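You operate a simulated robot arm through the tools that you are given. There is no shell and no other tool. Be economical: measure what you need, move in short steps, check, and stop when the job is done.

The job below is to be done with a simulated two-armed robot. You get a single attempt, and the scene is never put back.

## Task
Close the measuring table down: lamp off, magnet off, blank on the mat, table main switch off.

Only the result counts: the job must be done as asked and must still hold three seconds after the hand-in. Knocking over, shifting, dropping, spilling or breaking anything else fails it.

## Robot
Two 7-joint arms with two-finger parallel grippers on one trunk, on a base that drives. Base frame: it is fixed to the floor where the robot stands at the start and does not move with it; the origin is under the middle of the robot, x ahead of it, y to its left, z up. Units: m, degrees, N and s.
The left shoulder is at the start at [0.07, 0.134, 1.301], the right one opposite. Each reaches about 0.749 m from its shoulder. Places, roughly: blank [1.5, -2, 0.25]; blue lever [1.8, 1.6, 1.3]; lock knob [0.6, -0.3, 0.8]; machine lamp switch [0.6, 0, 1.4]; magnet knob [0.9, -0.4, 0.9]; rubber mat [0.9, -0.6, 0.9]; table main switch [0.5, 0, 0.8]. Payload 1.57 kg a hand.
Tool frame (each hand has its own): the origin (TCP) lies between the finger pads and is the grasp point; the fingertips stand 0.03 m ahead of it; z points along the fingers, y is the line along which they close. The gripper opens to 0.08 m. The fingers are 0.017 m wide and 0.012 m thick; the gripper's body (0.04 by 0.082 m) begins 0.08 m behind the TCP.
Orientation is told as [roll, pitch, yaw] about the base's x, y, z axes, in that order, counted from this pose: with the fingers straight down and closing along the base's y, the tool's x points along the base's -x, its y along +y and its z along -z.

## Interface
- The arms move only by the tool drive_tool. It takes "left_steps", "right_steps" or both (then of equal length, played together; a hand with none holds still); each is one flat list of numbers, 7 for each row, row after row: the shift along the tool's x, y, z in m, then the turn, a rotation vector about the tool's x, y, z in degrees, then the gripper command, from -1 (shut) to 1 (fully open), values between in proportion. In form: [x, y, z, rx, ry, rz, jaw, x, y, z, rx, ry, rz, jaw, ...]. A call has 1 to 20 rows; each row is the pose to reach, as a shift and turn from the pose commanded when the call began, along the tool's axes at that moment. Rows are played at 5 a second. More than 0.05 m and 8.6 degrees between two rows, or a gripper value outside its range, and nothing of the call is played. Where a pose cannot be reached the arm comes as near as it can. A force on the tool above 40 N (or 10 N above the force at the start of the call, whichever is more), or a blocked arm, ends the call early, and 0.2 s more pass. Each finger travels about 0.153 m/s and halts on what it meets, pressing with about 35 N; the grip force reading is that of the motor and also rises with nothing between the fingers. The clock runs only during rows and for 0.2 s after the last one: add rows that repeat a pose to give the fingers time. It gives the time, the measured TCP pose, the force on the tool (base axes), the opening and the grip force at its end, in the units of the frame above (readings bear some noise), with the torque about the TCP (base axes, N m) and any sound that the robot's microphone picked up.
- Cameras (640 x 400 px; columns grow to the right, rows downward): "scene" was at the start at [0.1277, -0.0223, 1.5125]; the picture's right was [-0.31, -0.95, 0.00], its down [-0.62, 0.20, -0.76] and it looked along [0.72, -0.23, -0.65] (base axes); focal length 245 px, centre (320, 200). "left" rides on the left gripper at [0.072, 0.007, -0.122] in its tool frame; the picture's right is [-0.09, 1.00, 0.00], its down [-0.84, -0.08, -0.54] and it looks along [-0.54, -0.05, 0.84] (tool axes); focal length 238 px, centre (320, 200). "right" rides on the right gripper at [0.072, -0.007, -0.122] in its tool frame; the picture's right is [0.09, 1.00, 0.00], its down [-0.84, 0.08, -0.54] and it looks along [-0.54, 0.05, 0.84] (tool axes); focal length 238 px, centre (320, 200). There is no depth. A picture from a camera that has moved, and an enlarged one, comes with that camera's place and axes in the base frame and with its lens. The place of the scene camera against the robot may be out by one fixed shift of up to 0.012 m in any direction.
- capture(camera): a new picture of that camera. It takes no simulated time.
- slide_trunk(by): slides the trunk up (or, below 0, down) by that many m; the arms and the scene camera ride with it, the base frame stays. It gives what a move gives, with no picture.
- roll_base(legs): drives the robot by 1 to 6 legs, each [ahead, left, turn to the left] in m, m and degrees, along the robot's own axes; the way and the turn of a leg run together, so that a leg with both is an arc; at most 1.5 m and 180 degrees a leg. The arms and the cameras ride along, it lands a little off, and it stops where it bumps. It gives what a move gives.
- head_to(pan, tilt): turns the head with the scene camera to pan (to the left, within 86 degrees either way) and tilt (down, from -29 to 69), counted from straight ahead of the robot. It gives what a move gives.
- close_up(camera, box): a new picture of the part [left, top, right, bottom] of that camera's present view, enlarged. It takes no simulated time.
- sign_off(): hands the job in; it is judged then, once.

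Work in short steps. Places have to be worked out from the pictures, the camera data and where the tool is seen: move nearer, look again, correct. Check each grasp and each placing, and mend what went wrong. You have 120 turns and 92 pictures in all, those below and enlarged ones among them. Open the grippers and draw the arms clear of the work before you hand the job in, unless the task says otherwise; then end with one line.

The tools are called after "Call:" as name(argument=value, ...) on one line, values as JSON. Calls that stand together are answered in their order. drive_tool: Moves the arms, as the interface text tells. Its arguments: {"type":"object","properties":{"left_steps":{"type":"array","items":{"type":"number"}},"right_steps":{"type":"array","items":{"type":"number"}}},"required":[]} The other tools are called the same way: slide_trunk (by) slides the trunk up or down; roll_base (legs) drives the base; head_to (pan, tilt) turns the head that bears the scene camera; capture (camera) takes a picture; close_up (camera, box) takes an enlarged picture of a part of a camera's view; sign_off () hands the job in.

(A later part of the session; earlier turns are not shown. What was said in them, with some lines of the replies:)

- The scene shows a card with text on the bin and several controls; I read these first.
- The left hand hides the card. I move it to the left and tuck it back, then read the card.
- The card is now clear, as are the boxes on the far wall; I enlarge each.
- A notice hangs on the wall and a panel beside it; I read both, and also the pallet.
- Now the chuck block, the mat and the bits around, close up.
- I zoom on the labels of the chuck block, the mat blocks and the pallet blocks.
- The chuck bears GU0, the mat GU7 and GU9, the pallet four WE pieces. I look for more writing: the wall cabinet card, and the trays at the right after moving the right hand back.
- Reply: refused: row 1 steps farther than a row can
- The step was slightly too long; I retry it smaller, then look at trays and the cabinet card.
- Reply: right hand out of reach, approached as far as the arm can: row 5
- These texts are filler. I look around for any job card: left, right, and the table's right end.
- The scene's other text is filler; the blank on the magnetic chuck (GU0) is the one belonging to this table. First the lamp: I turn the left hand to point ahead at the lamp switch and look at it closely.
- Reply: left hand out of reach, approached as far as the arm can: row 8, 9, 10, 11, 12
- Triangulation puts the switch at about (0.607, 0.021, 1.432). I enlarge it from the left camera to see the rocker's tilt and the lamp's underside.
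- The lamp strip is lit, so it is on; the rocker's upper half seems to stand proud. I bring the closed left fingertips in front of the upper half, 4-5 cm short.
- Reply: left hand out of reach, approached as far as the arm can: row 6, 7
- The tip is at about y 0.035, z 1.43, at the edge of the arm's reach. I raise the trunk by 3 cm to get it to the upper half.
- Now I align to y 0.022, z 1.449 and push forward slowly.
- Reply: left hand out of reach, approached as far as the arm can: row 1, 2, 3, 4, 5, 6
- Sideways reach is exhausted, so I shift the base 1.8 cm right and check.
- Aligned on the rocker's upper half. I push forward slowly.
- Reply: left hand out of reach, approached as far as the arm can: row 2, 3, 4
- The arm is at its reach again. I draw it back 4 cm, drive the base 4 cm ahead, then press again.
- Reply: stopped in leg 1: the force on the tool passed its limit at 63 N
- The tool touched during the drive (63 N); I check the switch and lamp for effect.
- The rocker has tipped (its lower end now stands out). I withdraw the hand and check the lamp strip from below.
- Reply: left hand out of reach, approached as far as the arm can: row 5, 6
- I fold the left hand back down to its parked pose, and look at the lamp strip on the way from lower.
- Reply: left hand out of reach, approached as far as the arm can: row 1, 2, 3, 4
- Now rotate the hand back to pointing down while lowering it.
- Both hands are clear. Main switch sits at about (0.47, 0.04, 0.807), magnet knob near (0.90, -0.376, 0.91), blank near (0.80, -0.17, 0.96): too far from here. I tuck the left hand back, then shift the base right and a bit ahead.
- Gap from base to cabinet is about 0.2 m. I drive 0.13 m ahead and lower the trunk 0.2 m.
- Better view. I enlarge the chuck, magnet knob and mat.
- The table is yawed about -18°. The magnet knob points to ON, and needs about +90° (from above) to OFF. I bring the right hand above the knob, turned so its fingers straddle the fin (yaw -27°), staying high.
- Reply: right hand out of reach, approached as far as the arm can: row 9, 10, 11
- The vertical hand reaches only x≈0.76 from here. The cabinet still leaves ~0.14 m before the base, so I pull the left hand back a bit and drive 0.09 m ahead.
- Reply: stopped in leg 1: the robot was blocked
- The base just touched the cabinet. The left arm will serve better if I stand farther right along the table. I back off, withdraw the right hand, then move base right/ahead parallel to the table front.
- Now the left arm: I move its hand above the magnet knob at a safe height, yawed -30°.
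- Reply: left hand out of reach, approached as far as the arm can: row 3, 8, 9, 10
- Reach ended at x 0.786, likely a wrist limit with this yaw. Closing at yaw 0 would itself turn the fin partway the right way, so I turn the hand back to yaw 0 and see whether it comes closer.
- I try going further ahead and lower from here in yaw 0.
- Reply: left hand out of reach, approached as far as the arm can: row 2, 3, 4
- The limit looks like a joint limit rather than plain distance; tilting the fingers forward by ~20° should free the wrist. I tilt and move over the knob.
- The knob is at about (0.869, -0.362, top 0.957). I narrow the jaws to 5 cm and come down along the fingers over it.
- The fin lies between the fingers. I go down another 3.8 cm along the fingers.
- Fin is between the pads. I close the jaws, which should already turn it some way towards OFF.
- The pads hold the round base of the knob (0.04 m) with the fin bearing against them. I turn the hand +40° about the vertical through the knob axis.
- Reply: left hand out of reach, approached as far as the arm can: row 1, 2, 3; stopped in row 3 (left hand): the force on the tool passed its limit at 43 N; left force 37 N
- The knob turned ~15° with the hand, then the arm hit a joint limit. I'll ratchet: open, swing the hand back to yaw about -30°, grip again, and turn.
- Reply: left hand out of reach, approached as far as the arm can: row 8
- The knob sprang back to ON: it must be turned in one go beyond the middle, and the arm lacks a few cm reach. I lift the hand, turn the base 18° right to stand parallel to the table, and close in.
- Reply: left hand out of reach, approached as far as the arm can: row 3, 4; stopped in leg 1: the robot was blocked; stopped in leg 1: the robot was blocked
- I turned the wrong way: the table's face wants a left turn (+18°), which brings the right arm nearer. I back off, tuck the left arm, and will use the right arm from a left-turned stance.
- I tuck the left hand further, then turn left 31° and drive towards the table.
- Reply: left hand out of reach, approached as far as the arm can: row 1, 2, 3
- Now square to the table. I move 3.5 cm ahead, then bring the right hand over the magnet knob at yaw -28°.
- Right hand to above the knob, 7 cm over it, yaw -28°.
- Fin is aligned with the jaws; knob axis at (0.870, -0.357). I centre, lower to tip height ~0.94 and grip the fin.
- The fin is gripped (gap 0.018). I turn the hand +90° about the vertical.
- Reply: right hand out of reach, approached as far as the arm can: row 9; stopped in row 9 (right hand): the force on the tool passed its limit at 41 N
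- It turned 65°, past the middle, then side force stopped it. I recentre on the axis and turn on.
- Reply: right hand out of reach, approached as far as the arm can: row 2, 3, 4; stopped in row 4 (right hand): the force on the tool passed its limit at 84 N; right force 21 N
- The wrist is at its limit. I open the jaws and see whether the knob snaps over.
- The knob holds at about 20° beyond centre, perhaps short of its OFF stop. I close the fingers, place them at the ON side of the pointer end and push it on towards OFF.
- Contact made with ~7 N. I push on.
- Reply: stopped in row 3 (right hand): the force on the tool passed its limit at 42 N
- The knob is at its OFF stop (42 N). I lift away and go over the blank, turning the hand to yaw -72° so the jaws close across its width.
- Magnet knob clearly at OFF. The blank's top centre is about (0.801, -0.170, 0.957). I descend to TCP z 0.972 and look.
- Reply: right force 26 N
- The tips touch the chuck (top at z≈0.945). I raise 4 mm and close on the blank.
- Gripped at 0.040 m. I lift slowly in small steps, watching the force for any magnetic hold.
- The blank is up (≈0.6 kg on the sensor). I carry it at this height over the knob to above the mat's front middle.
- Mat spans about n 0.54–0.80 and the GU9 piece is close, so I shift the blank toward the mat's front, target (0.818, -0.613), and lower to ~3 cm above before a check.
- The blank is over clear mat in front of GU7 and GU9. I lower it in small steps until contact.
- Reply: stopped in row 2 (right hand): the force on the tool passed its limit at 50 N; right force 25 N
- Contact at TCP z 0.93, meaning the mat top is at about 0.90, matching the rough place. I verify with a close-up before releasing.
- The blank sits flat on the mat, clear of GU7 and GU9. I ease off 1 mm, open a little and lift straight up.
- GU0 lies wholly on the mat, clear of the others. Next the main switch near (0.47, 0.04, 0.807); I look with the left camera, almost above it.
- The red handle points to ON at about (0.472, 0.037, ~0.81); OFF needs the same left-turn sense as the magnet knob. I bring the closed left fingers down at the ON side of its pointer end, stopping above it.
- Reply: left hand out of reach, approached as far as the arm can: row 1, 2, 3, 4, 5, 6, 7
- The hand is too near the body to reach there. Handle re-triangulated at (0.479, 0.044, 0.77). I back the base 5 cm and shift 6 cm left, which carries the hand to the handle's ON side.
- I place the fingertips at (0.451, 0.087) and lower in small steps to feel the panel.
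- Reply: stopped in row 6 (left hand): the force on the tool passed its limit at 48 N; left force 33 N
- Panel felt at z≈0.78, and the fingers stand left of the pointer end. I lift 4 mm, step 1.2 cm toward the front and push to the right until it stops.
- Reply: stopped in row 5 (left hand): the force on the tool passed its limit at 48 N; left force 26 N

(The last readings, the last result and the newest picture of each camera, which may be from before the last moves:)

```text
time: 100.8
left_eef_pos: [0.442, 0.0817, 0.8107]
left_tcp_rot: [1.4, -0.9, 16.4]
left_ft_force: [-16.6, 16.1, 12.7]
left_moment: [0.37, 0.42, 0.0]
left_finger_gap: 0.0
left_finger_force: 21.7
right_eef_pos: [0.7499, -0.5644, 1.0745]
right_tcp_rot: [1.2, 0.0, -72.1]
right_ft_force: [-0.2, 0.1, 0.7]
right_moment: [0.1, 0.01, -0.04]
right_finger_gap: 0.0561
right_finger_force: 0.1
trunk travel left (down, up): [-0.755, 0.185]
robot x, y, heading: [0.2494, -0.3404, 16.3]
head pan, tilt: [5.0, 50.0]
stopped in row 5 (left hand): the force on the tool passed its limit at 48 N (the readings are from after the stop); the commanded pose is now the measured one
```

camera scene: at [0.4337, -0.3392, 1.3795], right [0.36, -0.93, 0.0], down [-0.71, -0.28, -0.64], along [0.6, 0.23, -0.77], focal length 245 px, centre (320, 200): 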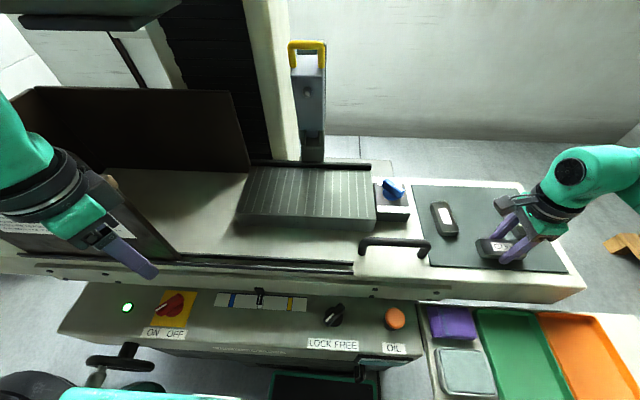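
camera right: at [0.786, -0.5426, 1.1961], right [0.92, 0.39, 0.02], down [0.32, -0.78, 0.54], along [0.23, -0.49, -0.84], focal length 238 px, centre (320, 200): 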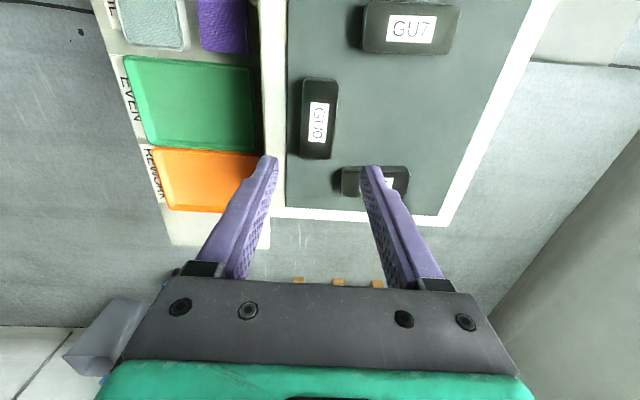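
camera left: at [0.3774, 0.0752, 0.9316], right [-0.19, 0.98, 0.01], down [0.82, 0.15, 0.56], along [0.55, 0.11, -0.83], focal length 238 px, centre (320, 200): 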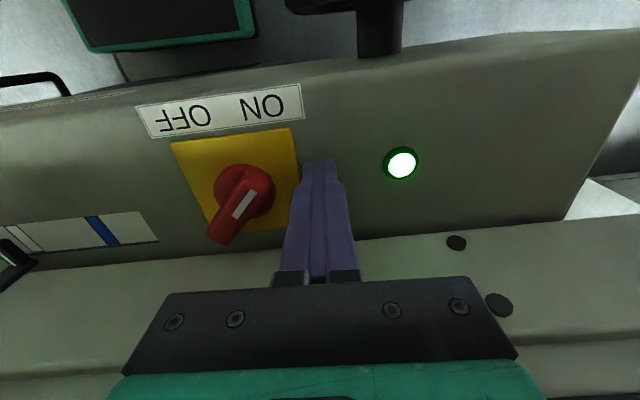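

That met the pointer's end cap, not its side. I step left, move 1.2 cm back up-slope and push its side; later I'll finish from the front.

Call:
drive_tool(left_steps=[0, 0.006, -0.003, 0, 0, 0, -1, -0.006, 0.008, -0.006, 0, 0, 0, -1, -0.0125, 0.007, -0.007, 0, 0, 0, -1, -0.0125, 0.002, -0.007, 0, 0, 0, -1, -0.0125, -0.003, -0.007, 0, 0, 0, -1, -0.0125, -0.007, -0.007, 0, 0, 0, -1, -0.0125, -0.011, -0.007, 0, 0, 0, -1, -0.0125, -0.015, -0.007, 0, 0, 0, -1, -0.0125, -0.019, -0.007, 0, 0, 0, -1, -0.0125, -0.023, -0.007, 0, 0, 0, -1, -0.0125, -0.026, -0.007, 0, 0, 0, -1])

Call:
capture(camera="left")

```text
time: 103.2
left_eef_pos: [0.462, 0.0672, 0.816]
left_tcp_rot: [2.2, -0.9, 16.5]
left_ft_force: [-11.0, 19.5, -1.0]
left_moment: [0.22, 0.17, -0.11]
left_finger_gap: 0.0001
left_finger_force: 21.0
right_eef_pos: [0.7516, -0.5611, 1.0732]
right_tcp_rot: [1.1, 0.0, -72.1]
right_ft_force: [0.1, -0.7, 0.5]
right_moment: [0.07, 0.03, -0.01]
right_finger_gap: 0.0563
right_finger_force: 0.1
trunk travel left (down, up): [-0.755, 0.185]
robot x, y, heading: [0.2483, -0.339, 16.6]
head pan, tilt: [5.0, 50.0]
stopped in row 11 (left hand): the force on the tool passed its limit at 41 N (the readings are from after the stop); the commanded pose is now the measured one
```

```text
3 pictures are left
camera left: at [0.3904, 0.049, 0.9382], right [-0.19, 0.98, 0.04], down [0.82, 0.14, 0.55], along [0.54, 0.14, -0.83], focal length 238 px, centre (320, 200)
```

left: 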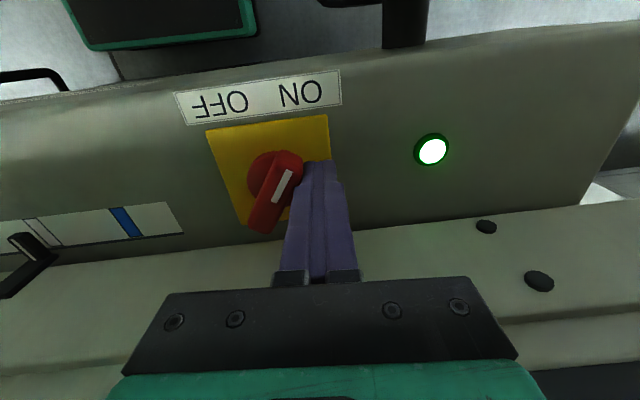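

The handle turned ~16° before the force limit. I now follow an arc around its axis, so the push stays tangential near the pointer's end.

Call:
drive_tool(left_steps=[0.005, -0.001, 0.001, 0, 0, 0, -1, 0.0092, -0.004, 0.003, 0, 0, 0, -1, 0.0132, -0.0059, 0.005, 0, 0, 0, -1, 0.0167, -0.0084, 0.006, 0, 0, 0, -1, 0.0198, -0.0115, 0.007, 0, 0, 0, -1, 0.0222, -0.015, 0.008, 0, 0, 0, -1, 0.0241, -0.0189, 0.009, 0, 0, 0, -1, 0.0254, -0.0253, 0.009, 0, 0, 0, -1])

```text
time: 103.8
left_eef_pos: [0.4577, 0.0649, 0.8168]
left_tcp_rot: [2.8, -1.3, 16.6]
left_ft_force: [-8.9, 11.7, 5.1]
left_moment: [0.33, 0.2, 0.06]
left_finger_gap: 0.0
left_finger_force: 21.7
right_eef_pos: [0.751, -0.5603, 1.0742]
right_tcp_rot: [1.2, 0.0, -72.0]
right_ft_force: [0.9, -0.5, -0.3]
right_moment: [0.02, 0.01, 0.0]
right_finger_gap: 0.056
right_finger_force: 0.0
trunk travel left (down, up): [-0.755, 0.185]
robot x, y, heading: [0.2493, -0.3378, 16.6]
head pan, tilt: [5.0, 50.0]
stopped in row 2 (left hand): the force on the tool passed its limit at 46 N (the readings are from after the stop); the commanded pose is now the measured one
```

Pushing is force-limited. Squeezing works better: closing the jaws across the fin gives a pure couple toward OFF, then the left wrist turns the easy way. I lift, open, and hover over the handle with the hand tilted 20° to match the panel slope.

Call:
drive_tool(left_steps=[0, 0.006, 0, 0, 0, 0, -1, 0, 0.006, -0.03, 0, 0, 0, -1, 0, 0, -0.06, 0, 0, 0, 0.6, 0.003, -0.012, -0.063, 0, -7, 0, 0.6, 0.006, -0.02, -0.063, 0, -14, 0, 0.6, 0.009, -0.0275, -0.063, 0, -20, 0, 0.6, 0.009, -0.0275, -0.063, 0, -20, 0, 0.6])

```text
time: 105.4
left_eef_pos: [0.4564, 0.0327, 0.8782]
left_tcp_rot: [2.5, -21.5, 15.5]
left_ft_force: [0.9, -0.3, -0.1]
left_moment: [-0.03, -0.01, -0.02]
left_finger_gap: 0.0638
left_finger_force: 0.1
right_eef_pos: [0.7518, -0.5617, 1.0749]
right_tcp_rot: [1.1, 0.1, -72.2]
right_ft_force: [-0.1, -0.5, 0.6]
right_moment: [-0.03, 0.01, 0.01]
right_finger_gap: 0.056
right_finger_force: 0.0
trunk travel left (down, up): [-0.755, 0.185]
robot x, y, heading: [0.2476, -0.3385, 16.5]
head pan, tilt: [5.0, 50.0]
```

Reachable. I check alignment with one close-up.

Call:
close_up(camera="left", box=[220, 80, 420, 230])

```text
2.67 times, centred on (320, 155) of left
camera zoom: at [0.3486, 0.0037, 0.9666], right [-0.2, 0.98, 0.07], down [0.59, 0.06, 0.81], along [0.78, 0.21, -0.58], focal length 636 px, centre (320, 320)
```

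zoom: 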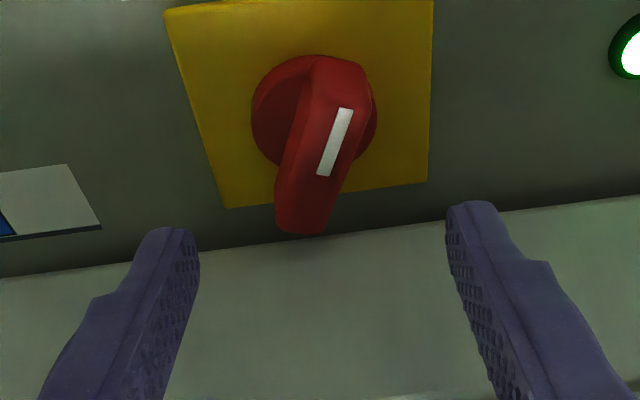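

Alignment is good (axis at about (0.473, 0.042)). I lower over the fin and close the jaws.

Call:
drive_tool(left_steps=[0.0166, 0.0044, 0.015, 0, 0, 0, 0.6, 0.0166, 0.0044, 0.03, 0, 0, 0, 0.6, 0.0166, 0.0044, 0.042, 0, 0, 0, 0.6, 0.0166, 0.0044, 0.0526, 0, 0, 0, 0.6, 0.0166, 0.0044, 0.0526, 0, 0, 0, 0, 0.0166, 0.0044, 0.0526, 0, 0, 0, -0.6, 0.0166, 0.0044, 0.0526, 0, 0, 0, -1, 0.0166, 0.0044, 0.0526, 0, 0, 0, -1])

```text
time: 107.2
left_eef_pos: [0.4606, 0.0351, 0.824]
left_tcp_rot: [2.4, -21.3, 15.6]
left_ft_force: [4.6, -19.4, -11.0]
left_moment: [-0.89, -1.16, -0.33]
left_finger_gap: 0.0184
left_finger_force: 32.4
right_eef_pos: [0.7533, -0.564, 1.0717]
right_tcp_rot: [1.1, 0.3, -72.1]
right_ft_force: [0.3, -0.4, -0.2]
right_moment: [-0.02, -0.02, 0.0]
right_finger_gap: 0.0559
right_finger_force: 0.1
trunk travel left (down, up): [-0.755, 0.185]
robot x, y, heading: [0.2526, -0.345, 16.3]
head pan, tilt: [5.0, 50.0]
```

The fin is gripped (gap 0.018), already turned to mid-position. I ease sideways and turn the hand +52° about its own axis toward OFF.

Call:
drive_tool(left_steps=[0, -0.003, 0, 0, 0, 0, -1, 0, -0.003, 0, 0, 0, -8, -1, 0, -0.003, 0, 0, 0, -16, -1, 0, -0.003, 0, 0, 0, -24, -1, 0, -0.003, 0, 0, 0, -32, -1, 0, -0.003, 0, 0, 0, -40, -1, 0, -0.003, 0, 0, 0, -46, -1, 0, -0.003, 0, 0, 0, -52, -1])

```text
time: 109.0
left_eef_pos: [0.4662, 0.0322, 0.8256]
left_tcp_rot: [-15.9, -15.1, 70.1]
left_ft_force: [21.0, -18.1, 13.7]
left_moment: [0.45, -0.04, -0.9]
left_finger_gap: 0.0238
left_finger_force: 35.7
right_eef_pos: [0.7552, -0.5685, 1.0715]
right_tcp_rot: [1.1, 0.4, -72.2]
right_ft_force: [0.7, -0.4, 0.6]
right_moment: [0.02, 0.0, -0.02]
right_finger_gap: 0.0561
right_finger_force: 0.1
trunk travel left (down, up): [-0.755, 0.185]
robot x, y, heading: [0.2495, -0.3392, 16.5]
head pan, tilt: [5.0, 50.0]
```

The hand turned beyond the fin (gap opened to 0.024, torque -0.9 N m), so the handle is at its stop. I open and lift off along the fingers.

Call:
drive_tool(left_steps=[0, 0, 0, 0, 0, 0, 0, 0, 0, 0, 0, 0, 0, 0.5, 0, 0, -0.02, 0, 0, 0, 0.5, 0, 0, -0.05, 0, 0, 0, 0.5, 0, 0, -0.08, 0, 0, 0, 0.5])

Call:
capture(camera="left")

```text
time: 110.2
left_eef_pos: [0.4339, 0.0222, 0.8997]
left_tcp_rot: [-15.8, -15.0, 70.2]
left_ft_force: [0.3, 0.3, -0.3]
left_moment: [0.0, 0.0, 0.02]
left_finger_gap: 0.0602
left_finger_force: 0.1
right_eef_pos: [0.7513, -0.562, 1.0737]
right_tcp_rot: [1.2, 0.2, -72.0]
right_ft_force: [1.3, -0.6, 0.6]
right_moment: [0.01, -0.05, 0.03]
right_finger_gap: 0.0562
right_finger_force: 0.1
trunk travel left (down, up): [-0.755, 0.185]
robot x, y, heading: [0.2506, -0.339, 16.6]
head pan, tilt: [5.0, 50.0]
```

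```text
1 pictures are left
camera left: at [0.3629, -0.0573, 0.9944], right [-0.85, 0.47, -0.24], down [0.16, 0.65, 0.74], along [0.51, 0.59, -0.63], focal length 238 px, centre (320, 200)
```

left: 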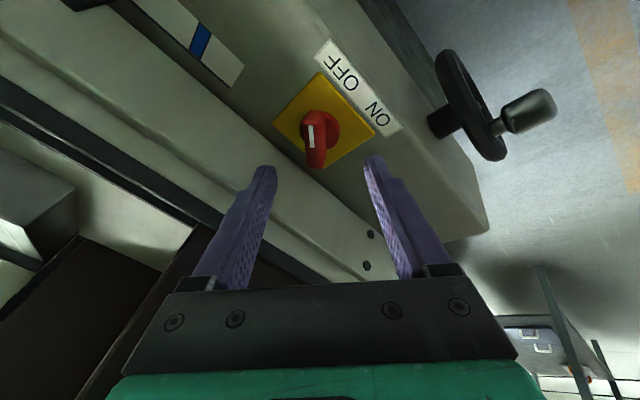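

The handle now points to OFF. I raise both hands and back the base away from the table.

Call:
drive_tool(left_steps=[0, 0, -0.02, 0, 0, 0, 1, 0, 0, -0.04, 0, 0, 0, 1, 0, 0, -0.05, 0, 0, 0, 1], right_steps=[0, 0, -0.02, 0, 0, 0, 0.4, 0, 0, -0.04, 0, 0, 0, 0.4, 0, 0, -0.06, 0, 0, 0, 1])

Call:
roll_base(legs=[[-0.25, 0, 0]])

Call:
head_to(pan=5, tilt=38)

Call:
capture(camera="scene")

```text
time: 111.0
left_eef_pos: [0.43, 0.0331, 0.9386]
left_tcp_rot: [-15.8, -15.0, 70.2]
left_ft_force: [-0.8, 0.1, 0.2]
left_moment: [0.03, -0.01, 0.02]
left_finger_gap: 0.08
left_finger_force: 0.1
left hand out of reach, approached as far as the arm can: row 1, 2, 3
right_eef_pos: [0.7487, -0.5624, 1.1366]
right_tcp_rot: [1.2, 0.1, -72.1]
right_ft_force: [-0.1, 1.1, -0.4]
right_moment: [0.0, 0.0, 0.01]
right_finger_gap: 0.0799
right_finger_force: 0.1
trunk travel left (down, up): [-0.755, 0.185]
robot x, y, heading: [0.2523, -0.3372, 16.4]
head pan, tilt: [5.0, 50.0]
```

```text
time: 112.8
left_eef_pos: [0.1916, -0.0365, 0.9371]
left_tcp_rot: [-15.7, -14.9, 70.2]
left_ft_force: [0.3, -0.5, 0.4]
left_moment: [0.02, 0.02, 0.01]
left_finger_gap: 0.0799
left_finger_force: 0.1
right_eef_pos: [0.5113, -0.6324, 1.1346]
right_tcp_rot: [1.0, 0.1, -71.9]
right_ft_force: [0.9, 0.1, -0.2]
right_moment: [-0.02, 0.0, 0.01]
right_finger_gap: 0.0798
right_finger_force: 0.1
trunk travel left (down, up): [-0.755, 0.185]
robot x, y, heading: [0.0093, -0.4096, 16.6]
head pan, tilt: [5.0, 50.0]
```

```text
time: 113.5
left_eef_pos: [0.1907, -0.0371, 0.9372]
left_tcp_rot: [-15.9, -14.9, 70.2]
left_ft_force: [0.2, 0.2, 0.3]
left_moment: [-0.03, 0.02, 0.01]
left_finger_gap: 0.0802
left_finger_force: 0.0
right_eef_pos: [0.5106, -0.6325, 1.1366]
right_tcp_rot: [1.3, 0.1, -71.9]
right_ft_force: [-0.1, 0.3, -1.1]
right_moment: [0.0, 0.0, 0.0]
right_finger_gap: 0.0801
right_finger_force: 0.1
trunk travel left (down, up): [-0.755, 0.185]
robot x, y, heading: [0.0128, -0.4116, 16.8]
head pan, tilt: [5.0, 38.0]
```

```text
0 pictures are left
camera scene: at [0.1355, -0.3603, 1.3968], right [0.37, -0.93, 0.0], down [-0.57, -0.23, -0.79], along [0.73, 0.29, -0.62], focal length 245 px, centre (320, 200)
```

scene: 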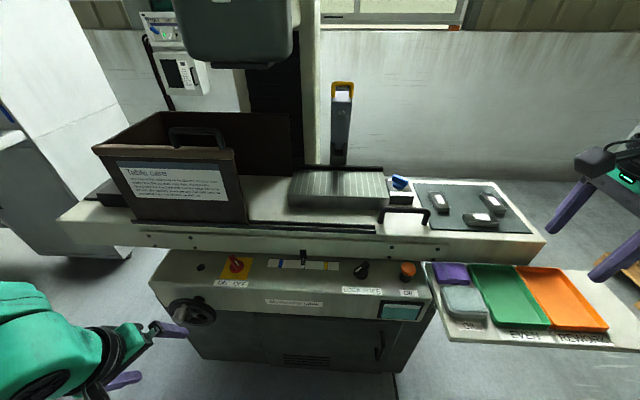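

The table's green light is out, the main switch and the magnet knob are at OFF, GU0 lies on the mat beside GU7 and GU9, and both hands are open and clear. I hand in.

Call:
sign_off()

```text
The job is handed in.
```

The measuring table is closed down: magnet knob at OFF, blank GU0 from the chuck on the mat, main switch at OFF with its green light out, and the lamp rocker tipped to off. I didn't get a clear view of the lamp strip from below to confirm it is dark. The base touched the cabinet front a few times while I was positioning, and nothing looked shifted in the last picture.
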